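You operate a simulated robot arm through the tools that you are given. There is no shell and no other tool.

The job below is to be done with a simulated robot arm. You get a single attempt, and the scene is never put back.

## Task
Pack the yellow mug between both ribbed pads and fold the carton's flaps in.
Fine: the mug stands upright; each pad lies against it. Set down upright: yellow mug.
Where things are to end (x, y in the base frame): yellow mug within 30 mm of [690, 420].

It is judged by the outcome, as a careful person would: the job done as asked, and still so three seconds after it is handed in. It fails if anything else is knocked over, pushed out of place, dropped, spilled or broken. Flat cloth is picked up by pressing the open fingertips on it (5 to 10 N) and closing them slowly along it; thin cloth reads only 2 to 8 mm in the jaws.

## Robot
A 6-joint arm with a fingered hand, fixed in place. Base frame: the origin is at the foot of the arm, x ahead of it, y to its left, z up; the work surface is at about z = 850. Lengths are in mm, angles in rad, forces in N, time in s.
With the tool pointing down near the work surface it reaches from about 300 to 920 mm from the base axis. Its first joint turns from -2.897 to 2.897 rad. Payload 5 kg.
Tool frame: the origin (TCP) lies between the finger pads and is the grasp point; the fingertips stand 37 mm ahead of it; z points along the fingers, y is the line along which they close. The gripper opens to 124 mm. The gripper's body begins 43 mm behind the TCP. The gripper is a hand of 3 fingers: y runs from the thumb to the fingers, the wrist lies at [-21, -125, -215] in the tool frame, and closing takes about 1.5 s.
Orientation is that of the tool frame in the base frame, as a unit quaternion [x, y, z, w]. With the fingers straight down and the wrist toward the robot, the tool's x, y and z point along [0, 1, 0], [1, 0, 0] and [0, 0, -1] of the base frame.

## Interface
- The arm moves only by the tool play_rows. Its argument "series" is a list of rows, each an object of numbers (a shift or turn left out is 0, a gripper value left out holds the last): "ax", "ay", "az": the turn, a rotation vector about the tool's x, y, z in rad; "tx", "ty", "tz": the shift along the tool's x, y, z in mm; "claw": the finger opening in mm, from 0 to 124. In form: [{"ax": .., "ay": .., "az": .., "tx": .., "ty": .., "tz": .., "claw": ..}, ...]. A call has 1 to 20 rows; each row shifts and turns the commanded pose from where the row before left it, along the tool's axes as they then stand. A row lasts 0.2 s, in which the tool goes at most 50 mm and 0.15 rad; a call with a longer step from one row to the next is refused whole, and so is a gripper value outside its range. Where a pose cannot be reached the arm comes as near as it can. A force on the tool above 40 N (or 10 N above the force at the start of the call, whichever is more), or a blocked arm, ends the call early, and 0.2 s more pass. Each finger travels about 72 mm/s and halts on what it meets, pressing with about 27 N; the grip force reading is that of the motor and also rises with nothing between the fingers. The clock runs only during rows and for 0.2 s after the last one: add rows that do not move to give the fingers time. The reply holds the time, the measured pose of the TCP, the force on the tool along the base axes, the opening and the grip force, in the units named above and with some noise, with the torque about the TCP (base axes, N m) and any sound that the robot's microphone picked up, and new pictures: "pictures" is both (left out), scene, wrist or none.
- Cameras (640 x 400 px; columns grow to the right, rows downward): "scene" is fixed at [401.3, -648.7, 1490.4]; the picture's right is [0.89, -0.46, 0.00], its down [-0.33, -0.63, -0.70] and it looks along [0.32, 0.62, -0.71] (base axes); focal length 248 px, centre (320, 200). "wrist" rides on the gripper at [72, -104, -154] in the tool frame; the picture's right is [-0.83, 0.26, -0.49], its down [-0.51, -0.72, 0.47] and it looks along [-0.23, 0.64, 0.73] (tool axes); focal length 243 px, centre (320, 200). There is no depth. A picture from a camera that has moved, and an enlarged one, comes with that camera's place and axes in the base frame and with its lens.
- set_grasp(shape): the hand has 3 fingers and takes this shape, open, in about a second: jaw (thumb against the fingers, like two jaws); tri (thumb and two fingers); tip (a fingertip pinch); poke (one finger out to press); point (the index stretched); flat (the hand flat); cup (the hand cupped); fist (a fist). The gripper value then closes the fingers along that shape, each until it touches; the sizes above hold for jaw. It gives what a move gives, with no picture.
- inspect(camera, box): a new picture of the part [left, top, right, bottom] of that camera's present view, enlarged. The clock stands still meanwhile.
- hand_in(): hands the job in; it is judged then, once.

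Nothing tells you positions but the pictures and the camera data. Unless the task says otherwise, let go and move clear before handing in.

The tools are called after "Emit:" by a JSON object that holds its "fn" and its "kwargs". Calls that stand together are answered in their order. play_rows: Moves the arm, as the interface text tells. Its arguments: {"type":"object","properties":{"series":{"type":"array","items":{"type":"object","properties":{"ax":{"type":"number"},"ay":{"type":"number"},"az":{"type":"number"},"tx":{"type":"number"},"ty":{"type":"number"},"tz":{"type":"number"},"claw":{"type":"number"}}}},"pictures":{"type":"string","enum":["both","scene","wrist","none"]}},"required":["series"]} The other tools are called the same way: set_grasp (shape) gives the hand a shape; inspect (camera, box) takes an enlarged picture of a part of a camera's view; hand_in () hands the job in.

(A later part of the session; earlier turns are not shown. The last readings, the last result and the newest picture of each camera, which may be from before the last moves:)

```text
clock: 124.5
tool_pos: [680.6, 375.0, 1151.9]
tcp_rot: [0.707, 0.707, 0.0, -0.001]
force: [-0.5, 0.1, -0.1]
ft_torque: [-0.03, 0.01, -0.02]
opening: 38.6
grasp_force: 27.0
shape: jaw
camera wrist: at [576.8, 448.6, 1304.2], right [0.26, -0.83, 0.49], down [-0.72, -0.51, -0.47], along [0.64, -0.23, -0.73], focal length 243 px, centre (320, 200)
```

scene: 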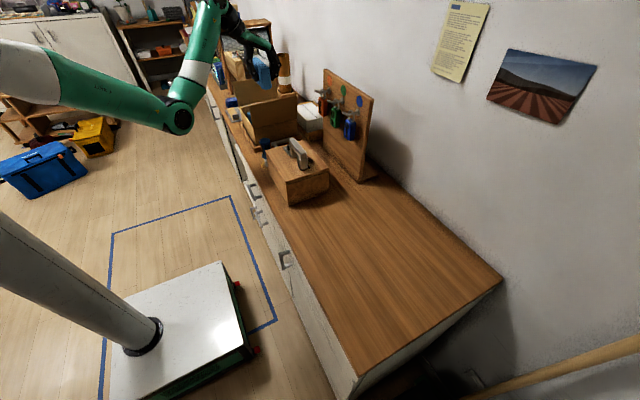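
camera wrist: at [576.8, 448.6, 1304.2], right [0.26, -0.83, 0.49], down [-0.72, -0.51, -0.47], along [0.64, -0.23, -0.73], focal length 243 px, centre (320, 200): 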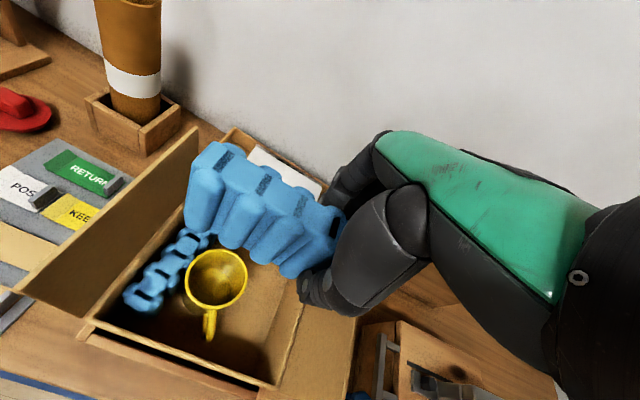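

Above the carton; I'll zoom to re-measure the mug and first pad before turning.

Emit:
{"fn": "inspect", "kwargs": {"camera": "wrist", "box": [60, 120, 380, 400]}}

Emit:
{"fn": "play_rows", "kwargs": {"series": [{"az": -0.1428}, {"az": -0.1428}, {"az": -0.1428}, {"az": -0.1428}, {"az": -0.1428}, {"az": -0.1428}, {"az": -0.1428}, {"az": -0.1428}, {"az": -0.1428}, {"az": -0.1428}, {"az": -0.1428}, {}], "pictures": "both"}}

```text
1.43 times, centred on (220, 260) of wrist
camera zoom: at [576.8, 448.6, 1304.2], right [0.26, -0.83, 0.49], down [-0.72, -0.51, -0.47], along [0.64, -0.23, -0.73], focal length 347 px, centre (463, 114)
```

zoom: 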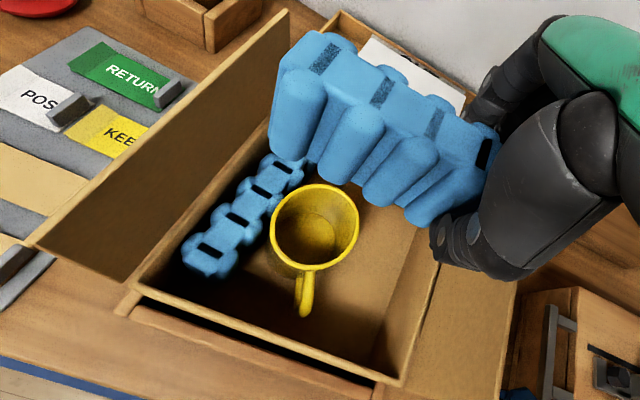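

```text
clock: 127.1
tool_pos: [680.6, 375.8, 1152.0]
tcp_rot: [-0.001, 1.0, 0.001, -0.001]
force: [0.2, -0.3, 0.0]
ft_torque: [0.01, -0.03, -0.02]
opening: 38.6
grasp_force: 27.0
shape: jaw
camera wrist: at [608.2, 271.6, 1304.5], right [0.83, 0.26, 0.49], down [0.51, -0.72, -0.47], along [0.23, 0.64, -0.73], focal length 243 px, centre (320, 200)
```

scene: 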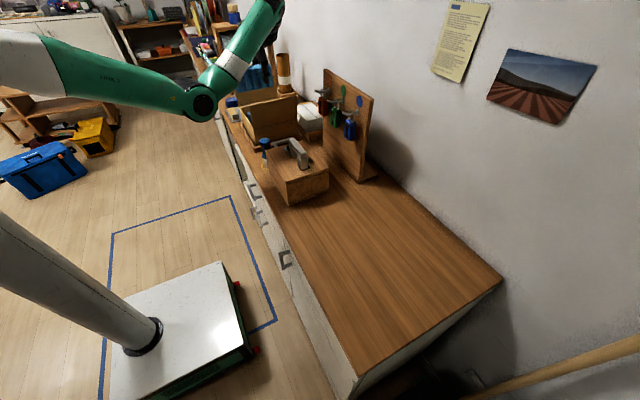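
wrist: 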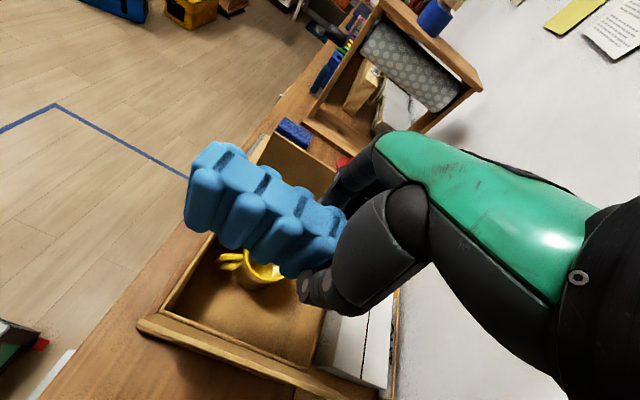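

The mug measures (673, 435) and the first pad's face is right behind it. The pad in hand must go down at y about 374, just in front of the mug. I'll lower a little and shift to x 732.

Emit:
{"fn": "play_rows", "kwargs": {"series": [{"tz": 26}, {"tz": 26}, {"tx": -17, "ty": -0.6}, {"tx": -17, "ty": -0.6}, {"tx": -17, "ty": -0.6}, {}, {}], "pictures": "both"}}

Emit:
{"fn": "inspect", "kwargs": {"camera": "wrist", "box": [100, 140, 420, 400]}}

```text
clock: 128.7
tool_pos: [731.4, 373.9, 1098.8]
tcp_rot: [0.0, 1.0, 0.001, 0.0]
force: [0.1, 0.9, -0.1]
ft_torque: [-0.01, -0.01, 0.02]
opening: 38.7
grasp_force: 27.7
shape: jaw
camera wrist: at [659.4, 270.3, 1251.7], right [0.83, 0.26, 0.49], down [0.51, -0.72, -0.47], along [0.23, 0.64, -0.73], focal length 243 px, centre (320, 200)
```

scene: 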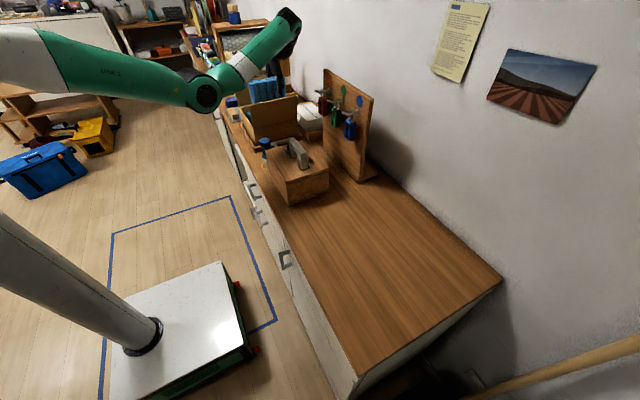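
wrist: 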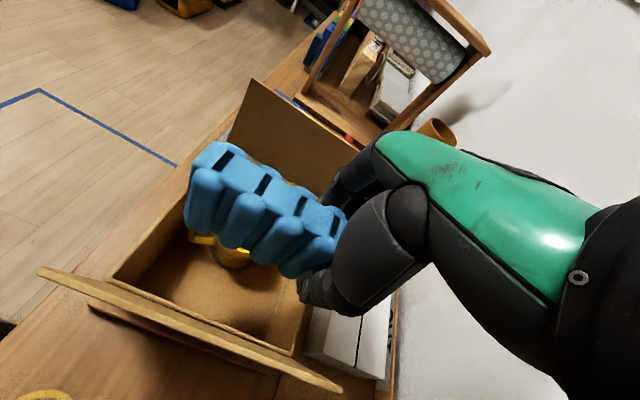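

```text
1.54 times, centred on (260, 270) of wrist
camera zoom: at [659.4, 270.3, 1251.7], right [0.83, 0.26, 0.49], down [0.51, -0.72, -0.47], along [0.23, 0.64, -0.73], focal length 373 px, centre (412, 92)
```

zoom: 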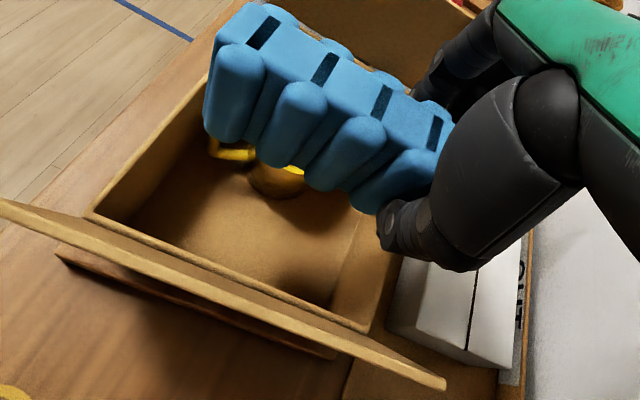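

The pad in hand is at (690, 374), exactly as planned. Lowering toward the rim.

Emit:
{"fn": "play_rows", "kwargs": {"series": [{"tz": 30}, {"tz": 30}, {"tz": 25}, {}, {}], "pictures": "both"}}

Emit:
{"fn": "inspect", "kwargs": {"camera": "wrist", "box": [100, 140, 420, 400]}}

Emit:
{"fn": "inspect", "kwargs": {"camera": "scene", "box": [220, 20, 330, 140]}}

```text
clock: 129.9
tool_pos: [731.9, 374.6, 1015.3]
tcp_rot: [0.0, 1.0, 0.001, 0.0]
force: [-0.4, -0.6, 0.4]
ft_torque: [0.0, 0.02, -0.01]
opening: 38.8
grasp_force: 26.6
shape: jaw
camera wrist: at [658.8, 270.2, 1167.5], right [0.83, 0.26, 0.49], down [0.51, -0.72, -0.47], along [0.23, 0.64, -0.73], focal length 243 px, centre (320, 200)
```

scene: 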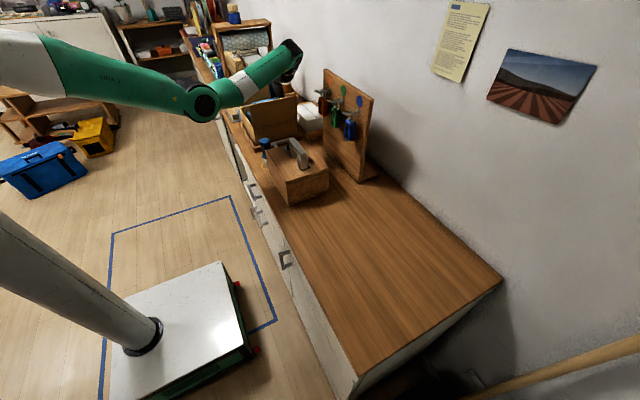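
wrist: 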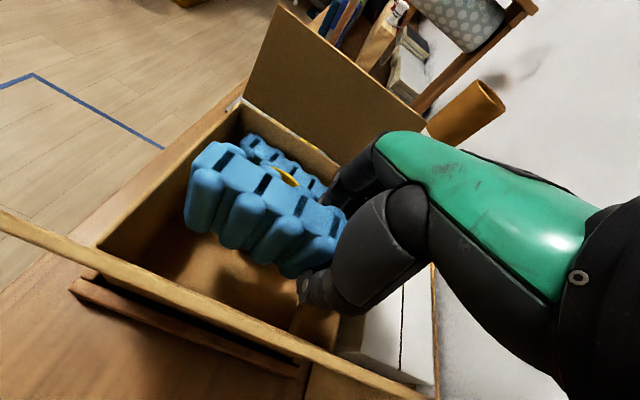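

```text
1.54 times, centred on (260, 270) of wrist
camera zoom: at [658.8, 270.2, 1167.5], right [0.83, 0.26, 0.49], down [0.51, -0.72, -0.47], along [0.23, 0.64, -0.73], focal length 373 px, centre (412, 92)
```

zoom: 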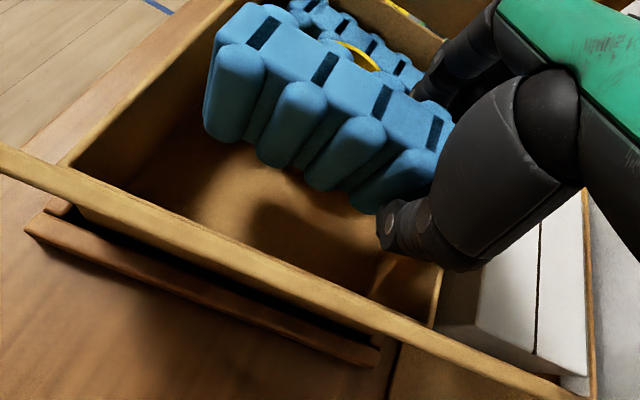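

```text
3.33 times, centred on (275, 80) of scene
camera zoom: at [401.3, -648.7, 1490.4], right [0.89, -0.46, 0.0], down [-0.33, -0.63, -0.7], along [0.32, 0.62, -0.71], focal length 826 px, centre (470, 600)
```

zoom: 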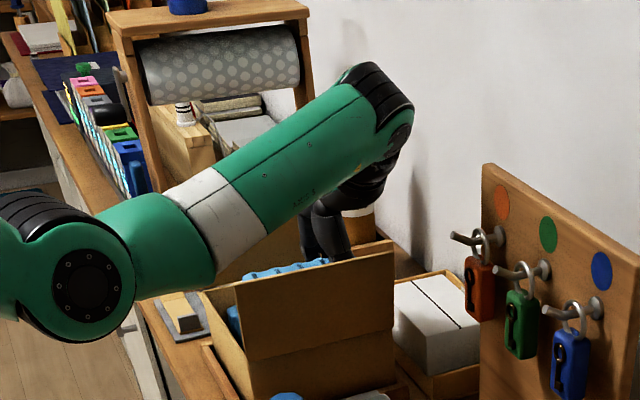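

Close above the mug's rim level. I'll shift back 1.5 mm and go down in short steps, watching forces.

Emit:
{"fn": "play_rows", "kwargs": {"series": [{"ty": -1.5, "tz": 6}, {"tz": 8}, {"tz": 8}, {"tz": 8}, {}], "pictures": "wrist"}}

```text
clock: 131.1
tool_pos: [730.5, 373.3, 985.4]
tcp_rot: [0.0, 1.0, 0.001, -0.001]
force: [-1.1, 0.1, -0.7]
ft_torque: [-0.01, 0.01, 0.02]
opening: 38.8
grasp_force: 26.8
shape: jaw
camera wrist: at [658.4, 269.0, 1137.9], right [0.83, 0.26, 0.49], down [0.51, -0.72, -0.47], along [0.23, 0.64, -0.73], focal length 243 px, centre (320, 200)
```

wrist: 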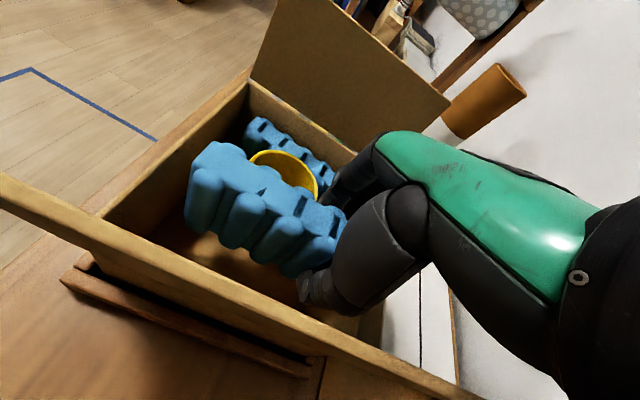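

The pad's lower edge has passed the mug's rim with no contact. Continuing down.

Emit:
{"fn": "play_rows", "kwargs": {"series": [{"tz": 8}, {"tz": 8}, {"tz": 7}, {"tz": 7}, {}], "pictures": "wrist"}}

Emit:
{"fn": "inspect", "kwargs": {"camera": "wrist", "box": [100, 140, 420, 400]}}

```text
clock: 132.3
tool_pos: [731.0, 372.1, 955.4]
tcp_rot: [0.001, 1.0, 0.001, -0.001]
force: [0.3, -1.1, -0.5]
ft_torque: [0.05, 0.03, -0.03]
opening: 38.9
grasp_force: 26.6
shape: jaw
camera wrist: at [658.5, 268.4, 1107.9], right [0.83, 0.26, 0.49], down [0.51, -0.72, -0.47], along [0.23, 0.64, -0.73], focal length 243 px, centre (320, 200)
```

wrist: 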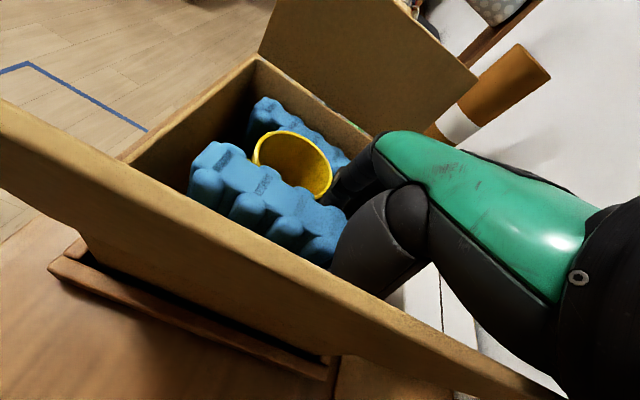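

```text
1.54 times, centred on (260, 270) of wrist
camera zoom: at [658.5, 268.4, 1107.9], right [0.83, 0.26, 0.49], down [0.51, -0.72, -0.47], along [0.23, 0.64, -0.73], focal length 373 px, centre (412, 92)
```

zoom: 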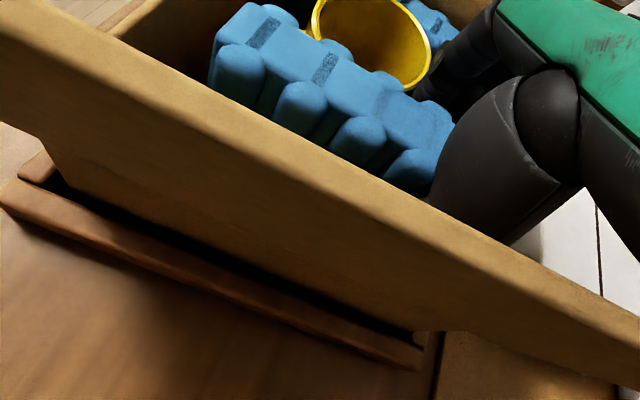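

Emit:
{"fn": "play_rows", "kwargs": {"series": [{"tz": 7}, {"tz": 7}, {"tz": 7}, {"tz": 6}, {}], "pictures": "wrist"}}

```text
clock: 132.9
tool_pos: [734.1, 374.4, 952.4]
tcp_rot: [0.0, 1.0, 0.004, 0.006]
force: [-8.1, -3.9, 16.0]
ft_torque: [-1.13, -1.27, -0.77]
opening: 38.6
grasp_force: 27.7
shape: jaw
stopped in row 2: the force on the tool passed its limit at 46 N (the readings are from after the stop); the commanded pose is now the measured one
camera wrist: at [660.1, 269.7, 1103.4], right [0.82, 0.26, 0.5], down [0.51, -0.72, -0.47], along [0.24, 0.65, -0.72], focal length 243 px, centre (320, 200)
```

wrist: 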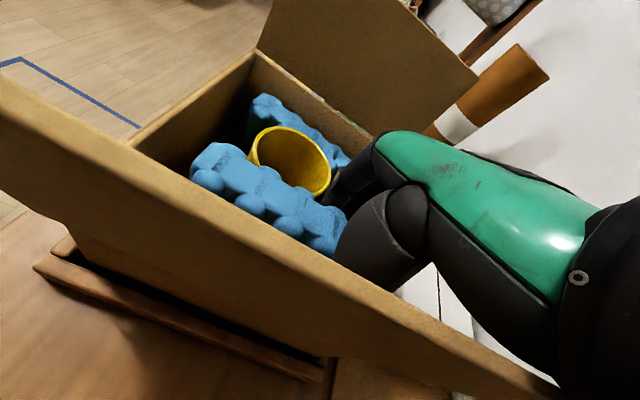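

Something touched at z about 950 (about 16 N remaining), away from the pad itself. I'll look closely before reacting.

Emit:
{"fn": "inspect", "kwargs": {"camera": "wrist", "box": [280, 120, 560, 400]}}

Emit:
{"fn": "inspect", "kwargs": {"camera": "scene", "box": [225, 40, 315, 130]}}

```text
1.43 times, centred on (420, 260) of wrist
camera zoom: at [660.1, 269.7, 1103.4], right [0.82, 0.26, 0.5], down [0.51, -0.72, -0.47], along [0.24, 0.65, -0.72], focal length 347 px, centre (177, 114)
```

zoom: 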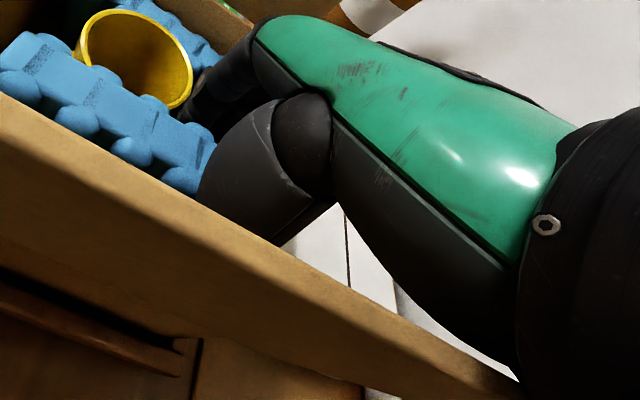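

```text
4.44 times, centred on (270, 85) of scene
camera zoom: at [401.3, -648.7, 1490.4], right [0.89, -0.46, 0.0], down [-0.33, -0.63, -0.7], along [0.32, 0.62, -0.71], focal length 1102 px, centre (542, 711)
```

zoom: 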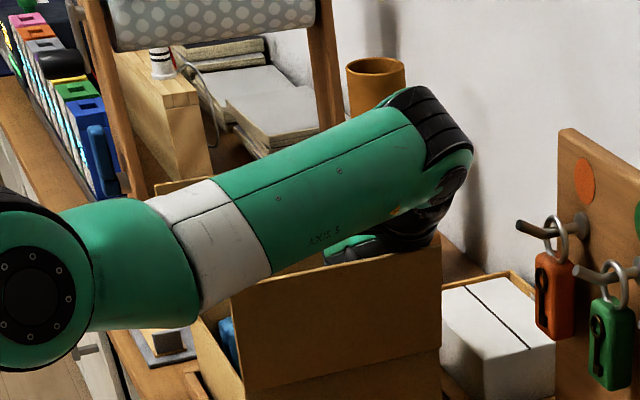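

The hand's underside is resting on the far top corner of the -y flap, which acted as a strut. I'll rise 48 mm, level the hand, and then gently push that flap further outward with the thumb side so the wrist has room.

Emit:
{"fn": "play_rows", "kwargs": {"series": [{"tz": -12}, {"tz": -18, "ax": 0.008, "ay": 0.012}, {"tz": -18}, {}], "pictures": "wrist"}}

```text
clock: 133.9
tool_pos: [733.6, 372.6, 998.0]
tcp_rot: [-0.001, 1.0, -0.001, -0.003]
force: [0.4, 0.2, -1.2]
ft_torque: [0.02, -0.01, 0.04]
opening: 38.8
grasp_force: 26.9
shape: jaw
camera wrist: at [662.0, 269.5, 1151.4], right [0.83, 0.26, 0.49], down [0.5, -0.72, -0.47], along [0.23, 0.64, -0.73], focal length 243 px, centre (320, 200)
```

wrist: 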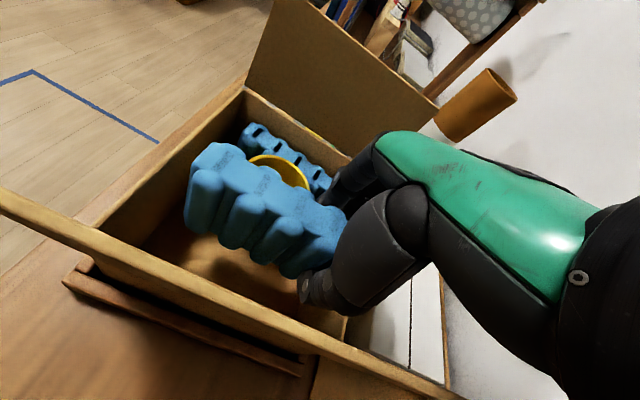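

Emit:
{"fn": "play_rows", "kwargs": {"series": [{"ty": -6}, {"ty": -6}, {"ty": -6}, {"ty": -6}, {}], "pictures": "wrist"}}

Emit:
{"fn": "inspect", "kwargs": {"camera": "wrist", "box": [0, 120, 480, 400]}}

```text
clock: 135.1
tool_pos: [732.6, 351.0, 996.7]
tcp_rot: [0.001, 1.0, -0.002, -0.003]
force: [-0.9, -0.2, 0.5]
ft_torque: [-0.03, 0.0, -0.02]
opening: 38.6
grasp_force: 27.3
shape: jaw
camera wrist: at [662.0, 247.3, 1149.9], right [0.83, 0.26, 0.49], down [0.51, -0.72, -0.47], along [0.23, 0.64, -0.73], focal length 243 px, centre (320, 200)
```

wrist: 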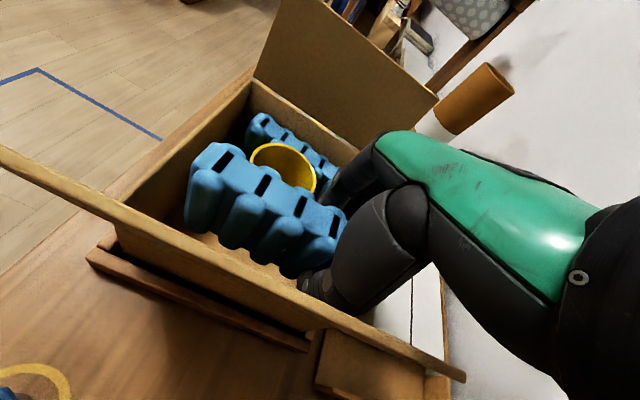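

```text
1.33 times, centred on (240, 260) of wrist
camera zoom: at [662.0, 247.3, 1149.9], right [0.83, 0.26, 0.49], down [0.51, -0.72, -0.47], along [0.23, 0.64, -0.73], focal length 324 px, centre (427, 120)
```

zoom: 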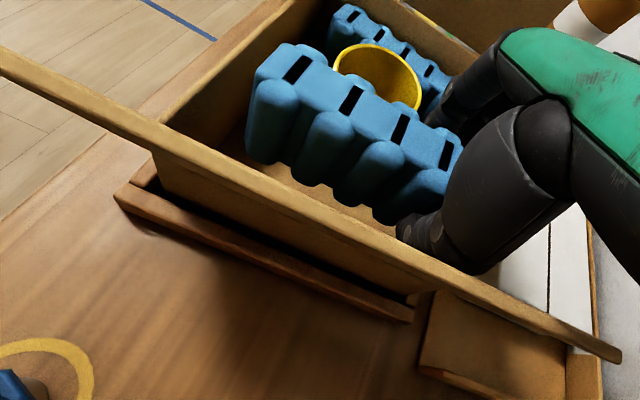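

The thumb is just about to meet the flap. Continuing outward in small steps.

Emit:
{"fn": "play_rows", "kwargs": {"series": [{"ty": -4}, {"ty": -4}, {"ty": -4}, {}], "pictures": "wrist"}}

Emit:
{"fn": "inspect", "kwargs": {"camera": "wrist", "box": [0, 120, 480, 400]}}

```text
clock: 136.1
tool_pos: [732.3, 338.8, 997.2]
tcp_rot: [0.0, 1.0, 0.0, -0.003]
force: [0.5, 7.4, 4.2]
ft_torque: [0.15, -0.01, -0.03]
opening: 39.4
grasp_force: 26.9
shape: jaw
camera wrist: at [661.5, 235.5, 1150.8], right [0.83, 0.26, 0.49], down [0.51, -0.72, -0.47], along [0.23, 0.64, -0.73], focal length 243 px, centre (320, 200)
```

wrist: 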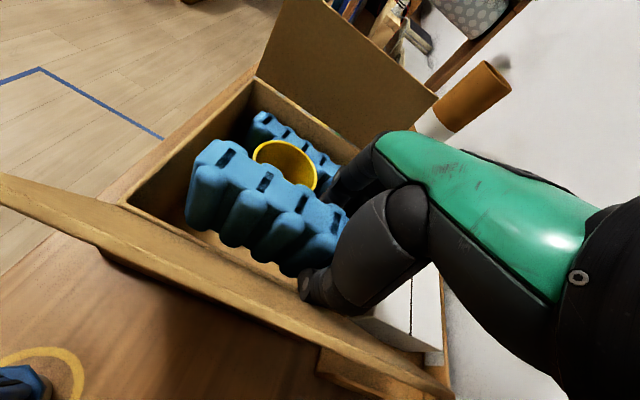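

```text
1.33 times, centred on (240, 260) of wrist
camera zoom: at [661.5, 235.5, 1150.8], right [0.83, 0.26, 0.49], down [0.51, -0.72, -0.47], along [0.23, 0.64, -0.73], focal length 324 px, centre (427, 120)
```

zoom: 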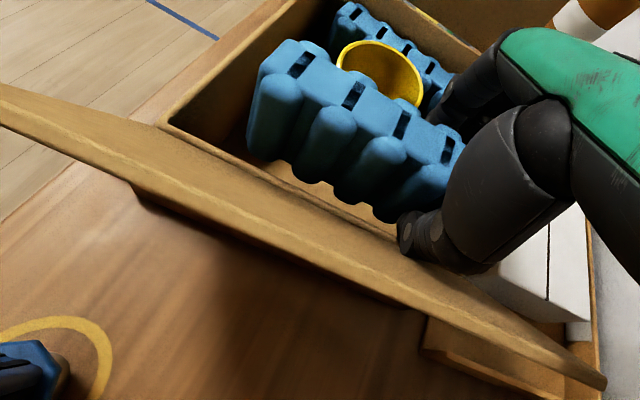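

The flap yields and is now leaning about 29°. A few millimetres more, then I'll come back and see if it stays.

Emit:
{"fn": "play_rows", "kwargs": {"series": [{"ty": -2}, {"ty": -1.5}, {}, {"ty": 5}, {"ty": 8}, {"ty": 8}, {}], "pictures": "wrist"}}

Emit:
{"fn": "inspect", "kwargs": {"camera": "wrist", "box": [0, 120, 480, 400]}}

```text
clock: 137.7
tool_pos: [733.7, 356.3, 997.5]
tcp_rot: [0.0, 1.0, -0.001, -0.002]
force: [-0.5, -0.1, -0.2]
ft_torque: [0.03, 0.02, 0.0]
opening: 38.9
grasp_force: 26.7
shape: jaw
camera wrist: at [662.7, 252.5, 1150.8], right [0.83, 0.26, 0.49], down [0.5, -0.72, -0.47], along [0.23, 0.64, -0.73], focal length 243 px, centre (320, 200)
```

wrist: 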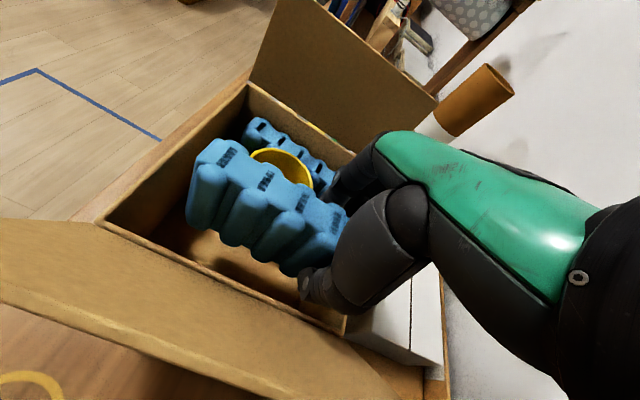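

```text
1.33 times, centred on (240, 260) of wrist
camera zoom: at [662.7, 252.5, 1150.8], right [0.83, 0.26, 0.49], down [0.5, -0.72, -0.47], along [0.23, 0.64, -0.73], focal length 324 px, centre (427, 120)
```

zoom: 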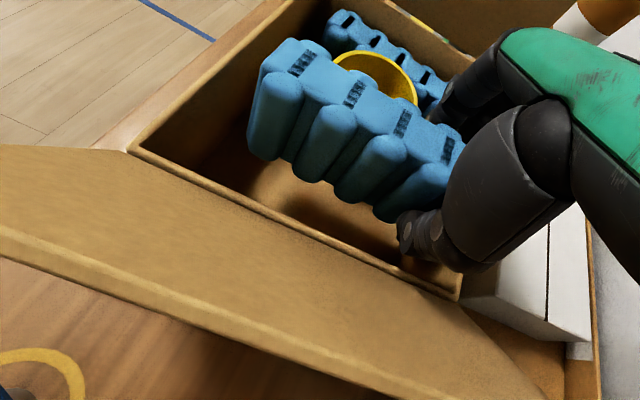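

The flap stays further out (about 28°). I'll return to y 373 and lower in small steps, letting the hand nudge the flap further if it touches.

Emit:
{"fn": "play_rows", "kwargs": {"series": [{"ty": 8}, {"ty": 8.5}, {"tz": 10}, {"tz": 10}, {"tz": 10}, {"tz": 6}, {}], "pictures": "wrist"}}

```text
clock: 139.3
tool_pos: [733.5, 373.1, 961.6]
tcp_rot: [0.0, 1.0, -0.002, -0.002]
force: [0.2, -1.9, 0.7]
ft_torque: [0.0, 0.09, 0.12]
opening: 38.7
grasp_force: 26.6
shape: jaw
camera wrist: at [661.7, 269.0, 1115.5], right [0.83, 0.26, 0.49], down [0.51, -0.72, -0.47], along [0.23, 0.64, -0.73], focal length 243 px, centre (320, 200)
```

wrist: 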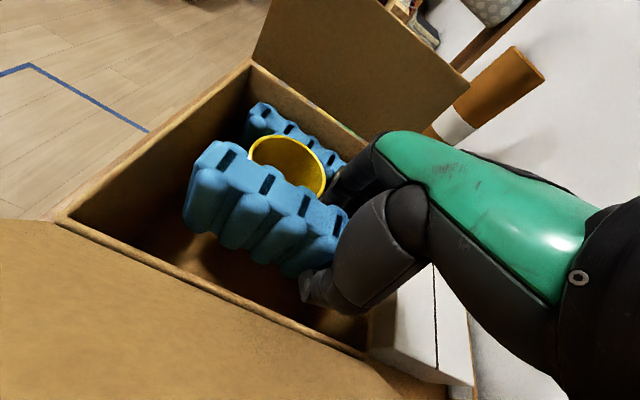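

The flap is now well open, and I feel the pad just brushing the mug (−2 N at x 670). I'll back off 2 mm and keep lowering.

Emit:
{"fn": "play_rows", "kwargs": {"series": [{"ty": -2}, {"tz": 5}, {"tz": 5}, {"tz": 4}, {}], "pictures": "wrist"}}

```text
clock: 140.5
tool_pos: [733.2, 370.4, 947.0]
tcp_rot: [0.0, 1.0, -0.001, -0.002]
force: [1.0, 0.5, 0.0]
ft_torque: [0.02, 0.01, -0.01]
opening: 38.7
grasp_force: 27.2
shape: jaw
camera wrist: at [661.5, 266.9, 1100.1], right [0.83, 0.26, 0.49], down [0.51, -0.72, -0.47], along [0.23, 0.64, -0.73], focal length 243 px, centre (320, 200)
```

wrist: 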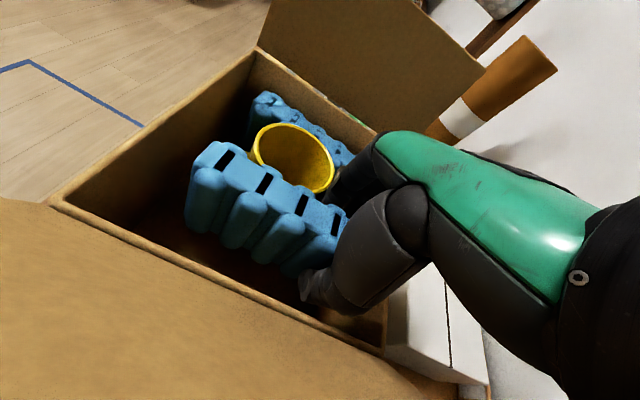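

No contact now. Continuing down in small steps with a 1 mm shift away from the wall.

Emit:
{"fn": "play_rows", "kwargs": {"series": [{"ty": 1, "tz": 4}, {"tz": 4}, {"tz": 4}, {}], "pictures": "wrist"}}

```text
clock: 141.5
tool_pos: [733.2, 371.4, 935.3]
tcp_rot: [-0.001, 1.0, -0.001, -0.001]
force: [1.9, -0.8, 1.1]
ft_torque: [0.12, 0.1, -0.01]
opening: 38.9
grasp_force: 27.2
shape: jaw
camera wrist: at [661.1, 267.6, 1088.7], right [0.83, 0.26, 0.49], down [0.51, -0.72, -0.47], along [0.23, 0.64, -0.73], focal length 243 px, centre (320, 200)
```

wrist: 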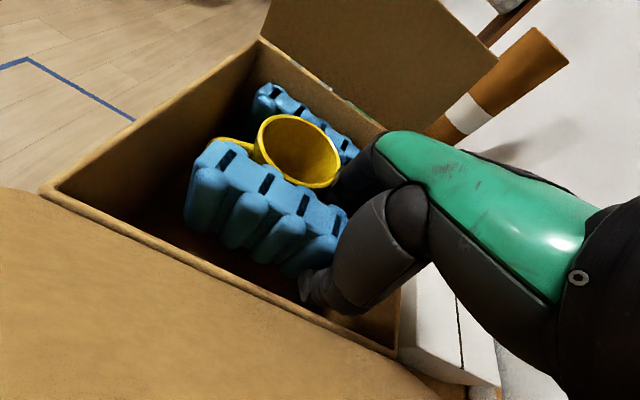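

A light sideways touch (about 2 N), the finger brushing the mug's +x side. I'll move 2.5 mm in +x and continue.

Emit:
{"fn": "play_rows", "kwargs": {"series": [{"tx": -2.5}, {"tz": 3}, {"tz": 3}, {"tz": 3}, {}], "pictures": "wrist"}}

Emit:
{"fn": "inspect", "kwargs": {"camera": "wrist", "box": [160, 60, 460, 360]}}

```text
clock: 142.7
tool_pos: [736.8, 371.1, 926.4]
tcp_rot: [0.0, 1.0, 0.0, -0.003]
force: [0.4, -0.5, 0.4]
ft_torque: [0.04, 0.02, 0.03]
opening: 38.8
grasp_force: 27.1
shape: jaw
camera wrist: at [663.9, 267.6, 1079.5], right [0.83, 0.26, 0.49], down [0.5, -0.72, -0.47], along [0.23, 0.64, -0.73], focal length 243 px, centre (320, 200)
```

wrist: 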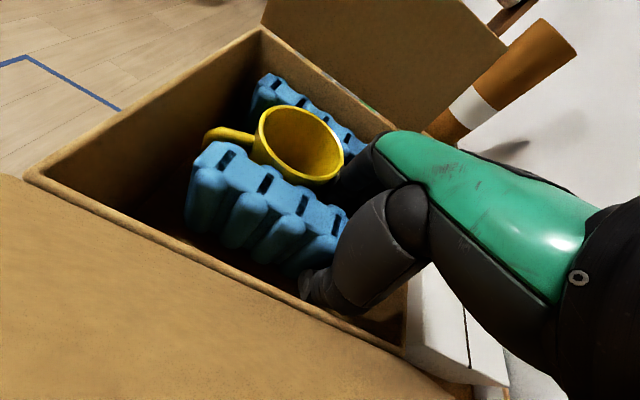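

```text
1.33 times, centred on (310, 210) of wrist
camera zoom: at [663.9, 267.6, 1079.5], right [0.83, 0.26, 0.49], down [0.5, -0.72, -0.47], along [0.23, 0.64, -0.73], focal length 324 px, centre (333, 187)
```

zoom: 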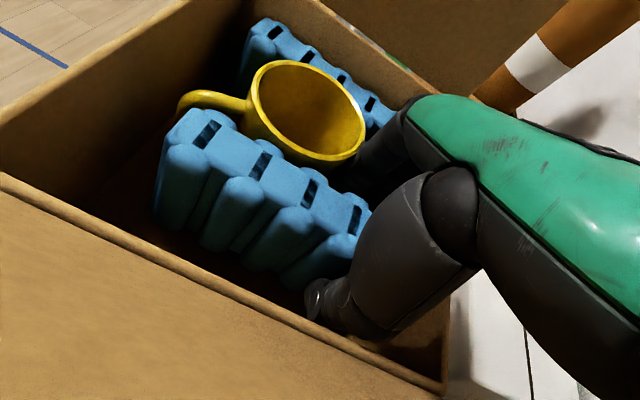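

Almost down, mug and pads look right. The last 9 mm slowly.

Emit:
{"fn": "play_rows", "kwargs": {"series": [{"tz": 3}, {"tz": 2.5}, {"tz": 1.5}, {}], "pictures": "none"}}

```text
clock: 143.7
tool_pos: [735.8, 370.3, 918.8]
tcp_rot: [0.0, 1.0, -0.001, -0.002]
force: [1.2, -0.1, -0.2]
ft_torque: [0.02, 0.01, -0.05]
opening: 38.8
grasp_force: 26.4
shape: jaw
```

Now I'll slide the pad in the +y direction until it presses on the mug.

Emit:
{"fn": "play_rows", "kwargs": {"series": [{"ty": 1.5}, {"ty": 1.5}, {"ty": 1}, {}], "pictures": "none"}}

```text
clock: 144.7
tool_pos: [735.2, 375.3, 918.9]
tcp_rot: [0.0, 1.0, 0.0, -0.001]
force: [0.1, -1.5, 0.6]
ft_torque: [0.02, 0.04, 0.06]
opening: 38.8
grasp_force: 27.1
shape: jaw
```

Emit:
{"fn": "play_rows", "kwargs": {"series": [{"ty": 1}, {"ty": 1}, {"tz": 1}, {}], "pictures": "wrist"}}

Emit:
{"fn": "inspect", "kwargs": {"camera": "wrist", "box": [160, 60, 460, 360]}}

```text
clock: 145.7
tool_pos: [734.8, 375.8, 917.5]
tcp_rot: [0.0, 1.0, -0.001, -0.002]
force: [0.2, -1.1, 0.6]
ft_torque: [0.05, 0.03, 0.06]
opening: 38.5
grasp_force: 27.5
shape: jaw
camera wrist: at [663.7, 273.0, 1071.8], right [0.83, 0.26, 0.49], down [0.51, -0.72, -0.47], along [0.23, 0.64, -0.73], focal length 243 px, centre (320, 200)
```

wrist: 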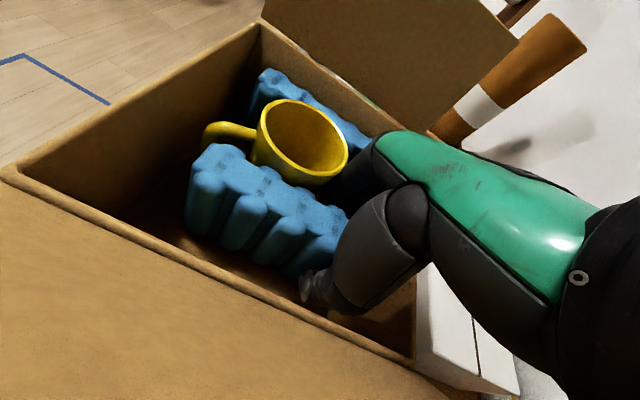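

```text
1.33 times, centred on (310, 210) of wrist
camera zoom: at [663.7, 273.0, 1071.8], right [0.83, 0.26, 0.49], down [0.51, -0.72, -0.47], along [0.23, 0.64, -0.73], focal length 324 px, centre (333, 187)
```

zoom: 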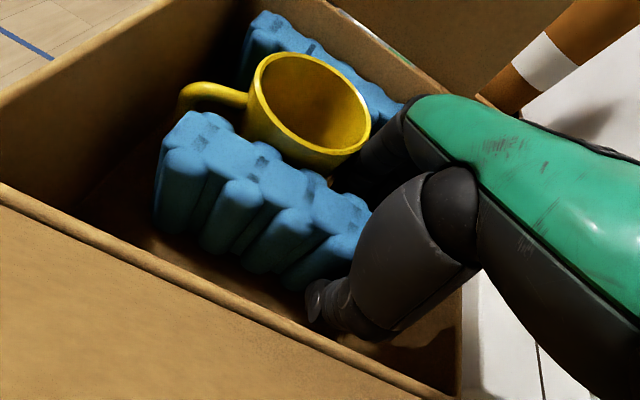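

Contact with the mug is made (it slides with about 1 N). I'll press 2 mm more so the mug is snug against the first pad, then seat the pad.

Emit:
{"fn": "play_rows", "kwargs": {"series": [{"ty": 1}, {"ty": 1}, {"tz": 1}, {}], "pictures": "none"}}

```text
clock: 146.7
tool_pos: [734.4, 378.7, 917.7]
tcp_rot: [-0.001, 1.0, -0.001, -0.002]
force: [0.7, -3.8, 2.8]
ft_torque: [-0.04, 0.01, 0.1]
opening: 38.5
grasp_force: 27.0
shape: jaw
```

Both contacts are felt now (−3.8 N, floor 2.8 N): pad, mug and pad are snug. Releasing by a small opening and rising straight up.

Emit:
{"fn": "play_rows", "kwargs": {"series": [{"claw": 42}, {"claw": 46}, {"claw": 49}, {}, {"tz": -6}, {"tz": -10}, {"tz": -15}, {"tz": -20}, {"tz": -25}, {}], "pictures": "both"}}

Emit:
{"fn": "inspect", "kwargs": {"camera": "wrist", "box": [100, 100, 440, 400]}}

```text
clock: 148.9
tool_pos: [735.2, 378.4, 993.0]
tcp_rot: [0.0, 1.0, -0.001, -0.003]
force: [1.5, 0.3, -0.2]
ft_torque: [0.03, -0.02, 0.0]
opening: 48.4
grasp_force: 0.1
shape: jaw
camera wrist: at [663.2, 274.6, 1146.2], right [0.83, 0.26, 0.49], down [0.5, -0.72, -0.47], along [0.23, 0.64, -0.73], focal length 243 px, centre (320, 200)
```

scene: 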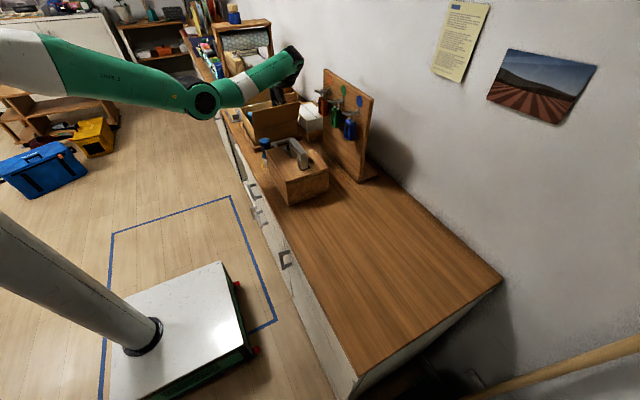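
wrist: 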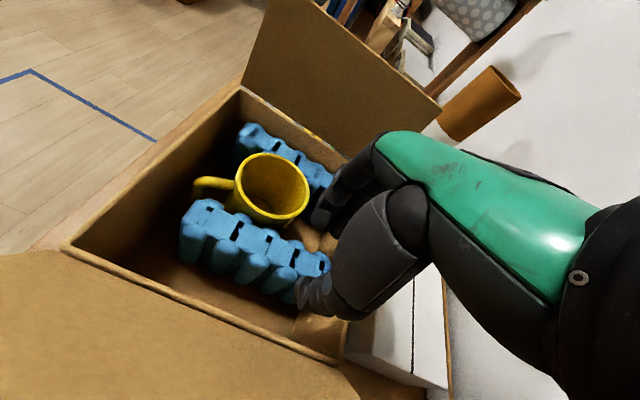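

```text
1.33 times, centred on (270, 250) of wrist
camera zoom: at [663.2, 274.6, 1146.2], right [0.83, 0.26, 0.49], down [0.5, -0.72, -0.47], along [0.23, 0.64, -0.73], focal length 324 px, centre (387, 133)
```

zoom: 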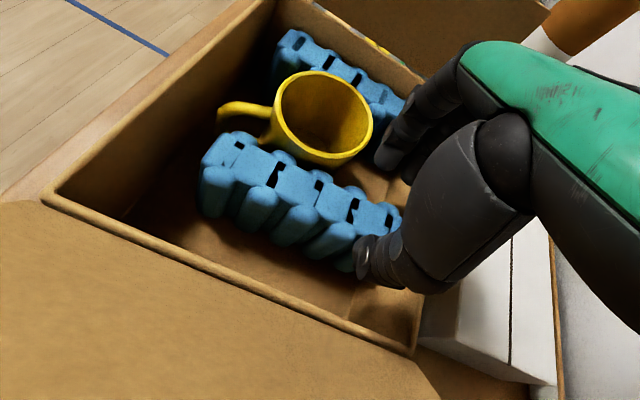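

The mug stands between both pads, upright, at about (674, 433). Now the flaps: I'll rise and turn the hand to get a good look at both of them.

Emit:
{"fn": "play_rows", "kwargs": {"series": [{"tz": -35}, {"tz": -40}, {"tz": -40}, {"tz": -25}, {"az": 0.1428}, {"az": 0.1428}, {"az": 0.1428}, {"az": 0.1428}, {"az": 0.1428}, {"az": 0.1428}, {"az": 0.1428}, {"az": 0.1428}, {"az": 0.1428}, {"az": 0.1428}, {"az": 0.1428}, {}], "pictures": "both"}}

Emit:
{"fn": "inspect", "kwargs": {"camera": "wrist", "box": [40, 120, 440, 400]}}

Emit:
{"fn": "inspect", "kwargs": {"camera": "scene", "box": [210, 40, 330, 160]}}

```text
clock: 152.3
tool_pos: [737.4, 379.0, 1133.8]
tcp_rot: [0.708, 0.707, -0.002, -0.002]
force: [-0.6, -0.6, -0.5]
ft_torque: [-0.03, -0.03, -0.03]
opening: 48.5
grasp_force: 0.0
shape: jaw
camera wrist: at [633.4, 453.1, 1286.3], right [0.26, -0.83, 0.49], down [-0.72, -0.51, -0.47], along [0.64, -0.23, -0.73], focal length 243 px, centre (320, 200)
```

scene: 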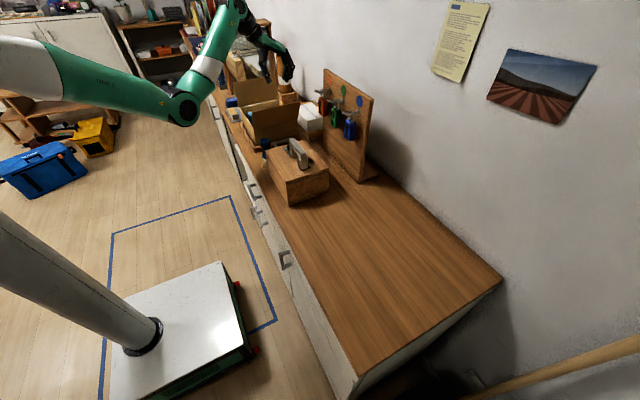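
wrist: 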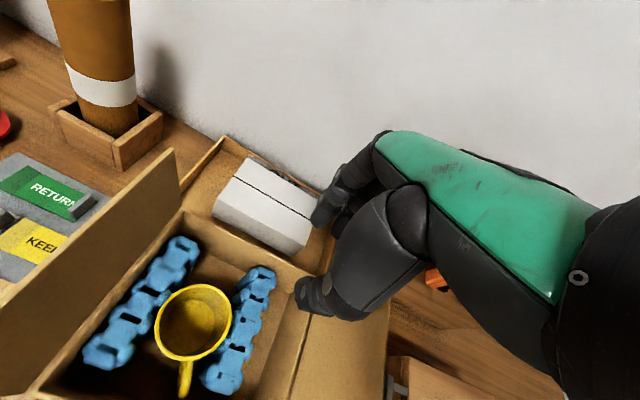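

```text
1.43 times, centred on (240, 260) of wrist
camera zoom: at [633.4, 453.1, 1286.3], right [0.26, -0.83, 0.49], down [-0.72, -0.51, -0.47], along [0.64, -0.23, -0.73], focal length 347 px, centre (434, 114)
```

zoom: 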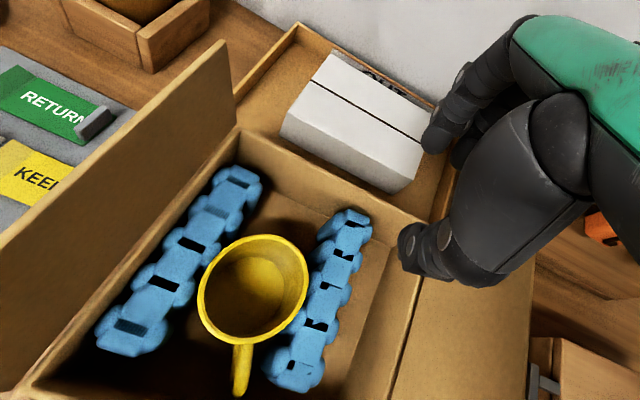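

```text
3.33 times, centred on (270, 100) of scene
camera zoom: at [401.3, -648.7, 1490.4], right [0.89, -0.46, 0.0], down [-0.33, -0.63, -0.7], along [0.32, 0.62, -0.71], focal length 826 px, centre (487, 533)
```

zoom: 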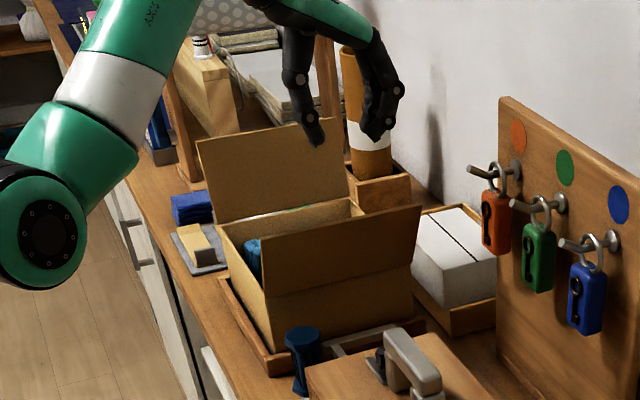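

All looks right: mug upright between both pads, -y flap leaning out about 29°, +y flap about 15°. I'll fold the -y flap first by going over it, closing the fingers and coming down outside it.

Emit:
{"fn": "play_rows", "kwargs": {"series": [{"tx": -30, "ty": -15, "claw": 30}, {"tx": -35, "ty": -18, "claw": 10}, {"tx": -36, "ty": -18, "claw": 0}, {"tx": -36, "ty": -18}, {"tx": -36, "ty": -12}, {}, {}], "pictures": "both"}}

Emit:
{"fn": "inspect", "kwargs": {"camera": "scene", "box": [210, 30, 330, 160]}}

Emit:
{"fn": "inspect", "kwargs": {"camera": "wrist", "box": [0, 60, 440, 400]}}

```text
clock: 153.9
tool_pos: [657.5, 206.4, 1135.4]
tcp_rot: [0.707, 0.707, -0.002, -0.001]
force: [0.1, 0.4, 0.0]
ft_torque: [0.01, -0.02, -0.01]
opening: 0.1
grasp_force: 28.2
shape: jaw
camera wrist: at [553.7, 280.1, 1287.9], right [0.26, -0.83, 0.49], down [-0.72, -0.51, -0.47], along [0.64, -0.23, -0.73], focal length 243 px, centre (320, 200)
```

scene: 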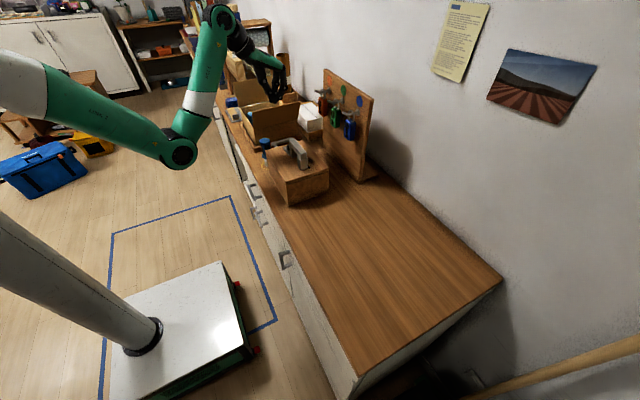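
wrist: 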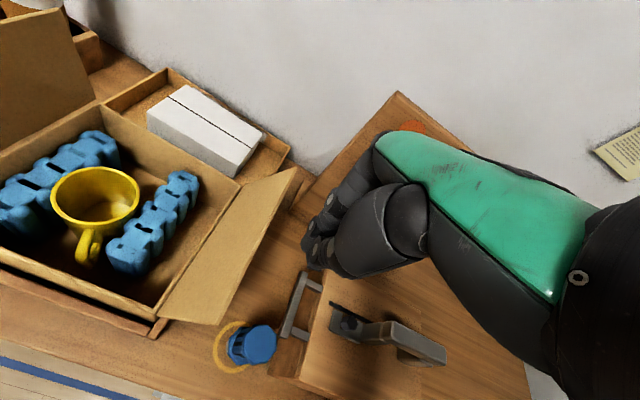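

```text
3.08 times, centred on (270, 95) of scene
camera zoom: at [401.3, -648.7, 1490.4], right [0.89, -0.46, 0.0], down [-0.33, -0.63, -0.7], along [0.32, 0.62, -0.71], focal length 763 px, centre (474, 523)
```

zoom: 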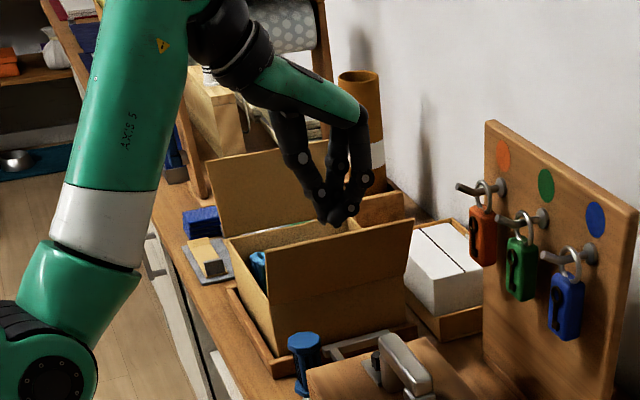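

```text
1.18 times, centred on (220, 230) of wrist
camera zoom: at [553.7, 280.1, 1287.9], right [0.26, -0.83, 0.49], down [-0.72, -0.51, -0.47], along [0.64, -0.23, -0.73], focal length 285 px, centre (438, 165)
```

zoom: 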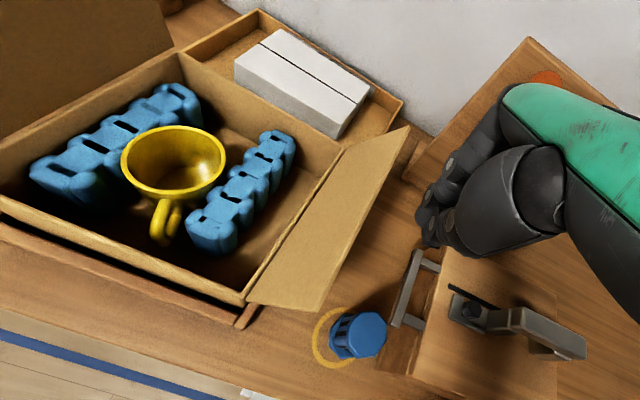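

The fingers are closed and outside the -y flap. Before folding, I want a precise check of the mug's position, so I'll zoom right in on it.

Emit:
{"fn": "inspect", "kwargs": {"camera": "wrist", "box": [20, 130, 220, 290]}}

```text
2.50 times, centred on (120, 210) of wrist
camera zoom: at [553.7, 280.1, 1287.9], right [0.26, -0.83, 0.49], down [-0.72, -0.51, -0.47], along [0.64, -0.23, -0.73], focal length 606 px, centre (820, 175)
```

zoom: 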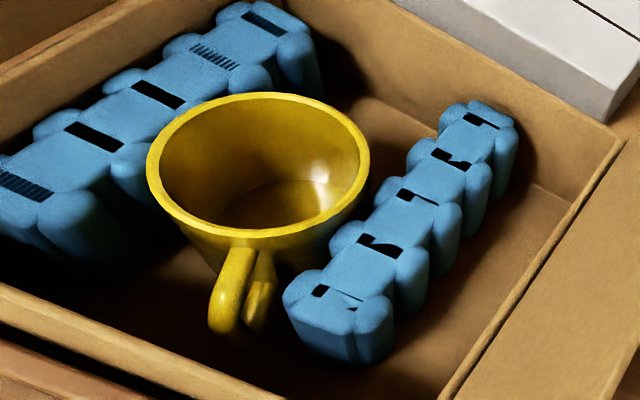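

My best estimate of the mug is (673.5, 439), about 25 mm from the target point, which is inside the 30 mm limit but with little margin. I'll improve it by pinching the mug's +x wall (thumb inside, fingers outside) and sliding it about 10 mm in +x between the pads.

Emit:
{"fn": "play_rows", "kwargs": {"series": [{"tx": 35, "ty": 8, "tz": -5}, {"tx": 42, "ty": 9.5, "claw": 20}, {"tx": 42, "ty": 9.5, "claw": 40}, {"tx": 42, "ty": 9.5}, {"tx": 42, "ty": 9.5}, {"tx": 40, "ty": 8.5}, {}, {}], "pictures": "wrist"}}

Emit:
{"fn": "inspect", "kwargs": {"camera": "wrist", "box": [60, 160, 380, 400]}}

```text
clock: 155.7
tool_pos: [711.2, 451.6, 1138.9]
tcp_rot: [0.708, 0.707, -0.003, -0.001]
force: [0.5, 0.4, 0.1]
ft_torque: [0.01, 0.04, -0.02]
opening: 39.7
grasp_force: 0.0
shape: jaw
camera wrist: at [607.9, 525.3, 1292.1], right [0.26, -0.83, 0.49], down [-0.72, -0.51, -0.47], along [0.64, -0.23, -0.73], focal length 243 px, centre (320, 200)
```

wrist: 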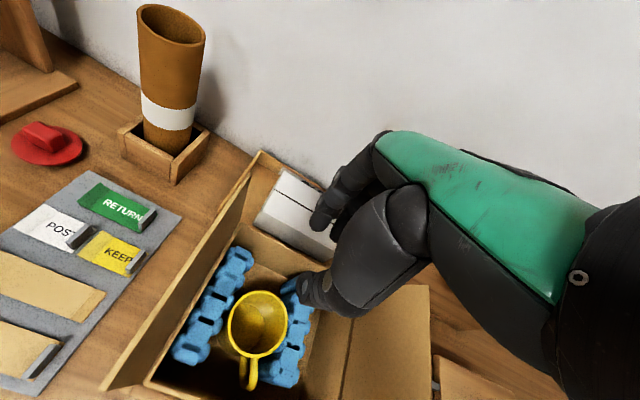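

```text
1.67 times, centred on (220, 280) of wrist
camera zoom: at [607.9, 525.3, 1292.1], right [0.26, -0.83, 0.49], down [-0.72, -0.51, -0.47], along [0.64, -0.23, -0.73], focal length 404 px, centre (487, 67)
```

zoom: 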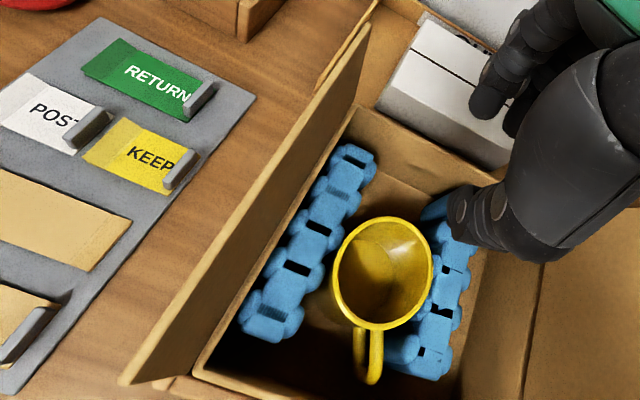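

The mug reads (674, 437) from here. The thumb will drop into the mug and the fingers outside its +x wall, with about 18 mm clearance each. Lowering in stages.

Emit:
{"fn": "play_rows", "kwargs": {"series": [{"tz": 40, "tx": -2}, {"tz": 40}, {"tz": 35}, {"tz": 25}, {}], "pictures": "wrist"}}

Emit:
{"fn": "inspect", "kwargs": {"camera": "wrist", "box": [160, 160, 440, 400]}}

```text
clock: 156.9
tool_pos: [709.0, 448.4, 997.6]
tcp_rot: [0.707, 0.707, -0.003, -0.002]
force: [-0.9, 0.3, 0.0]
ft_torque: [0.0, -0.02, 0.0]
opening: 39.6
grasp_force: 0.0
shape: jaw
camera wrist: at [605.1, 522.1, 1151.0], right [0.26, -0.83, 0.49], down [-0.72, -0.51, -0.47], along [0.64, -0.23, -0.73], focal length 243 px, centre (320, 200)
```

wrist: 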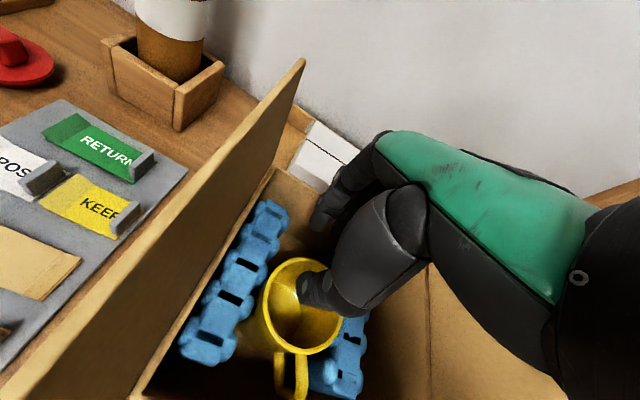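

```text
1.67 times, centred on (300, 280) of wrist
camera zoom: at [605.1, 522.1, 1151.0], right [0.26, -0.83, 0.49], down [-0.72, -0.51, -0.47], along [0.64, -0.23, -0.73], focal length 404 px, centre (353, 67)
```

zoom: 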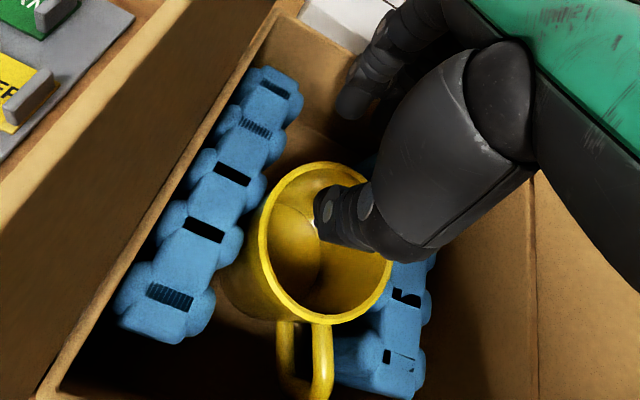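

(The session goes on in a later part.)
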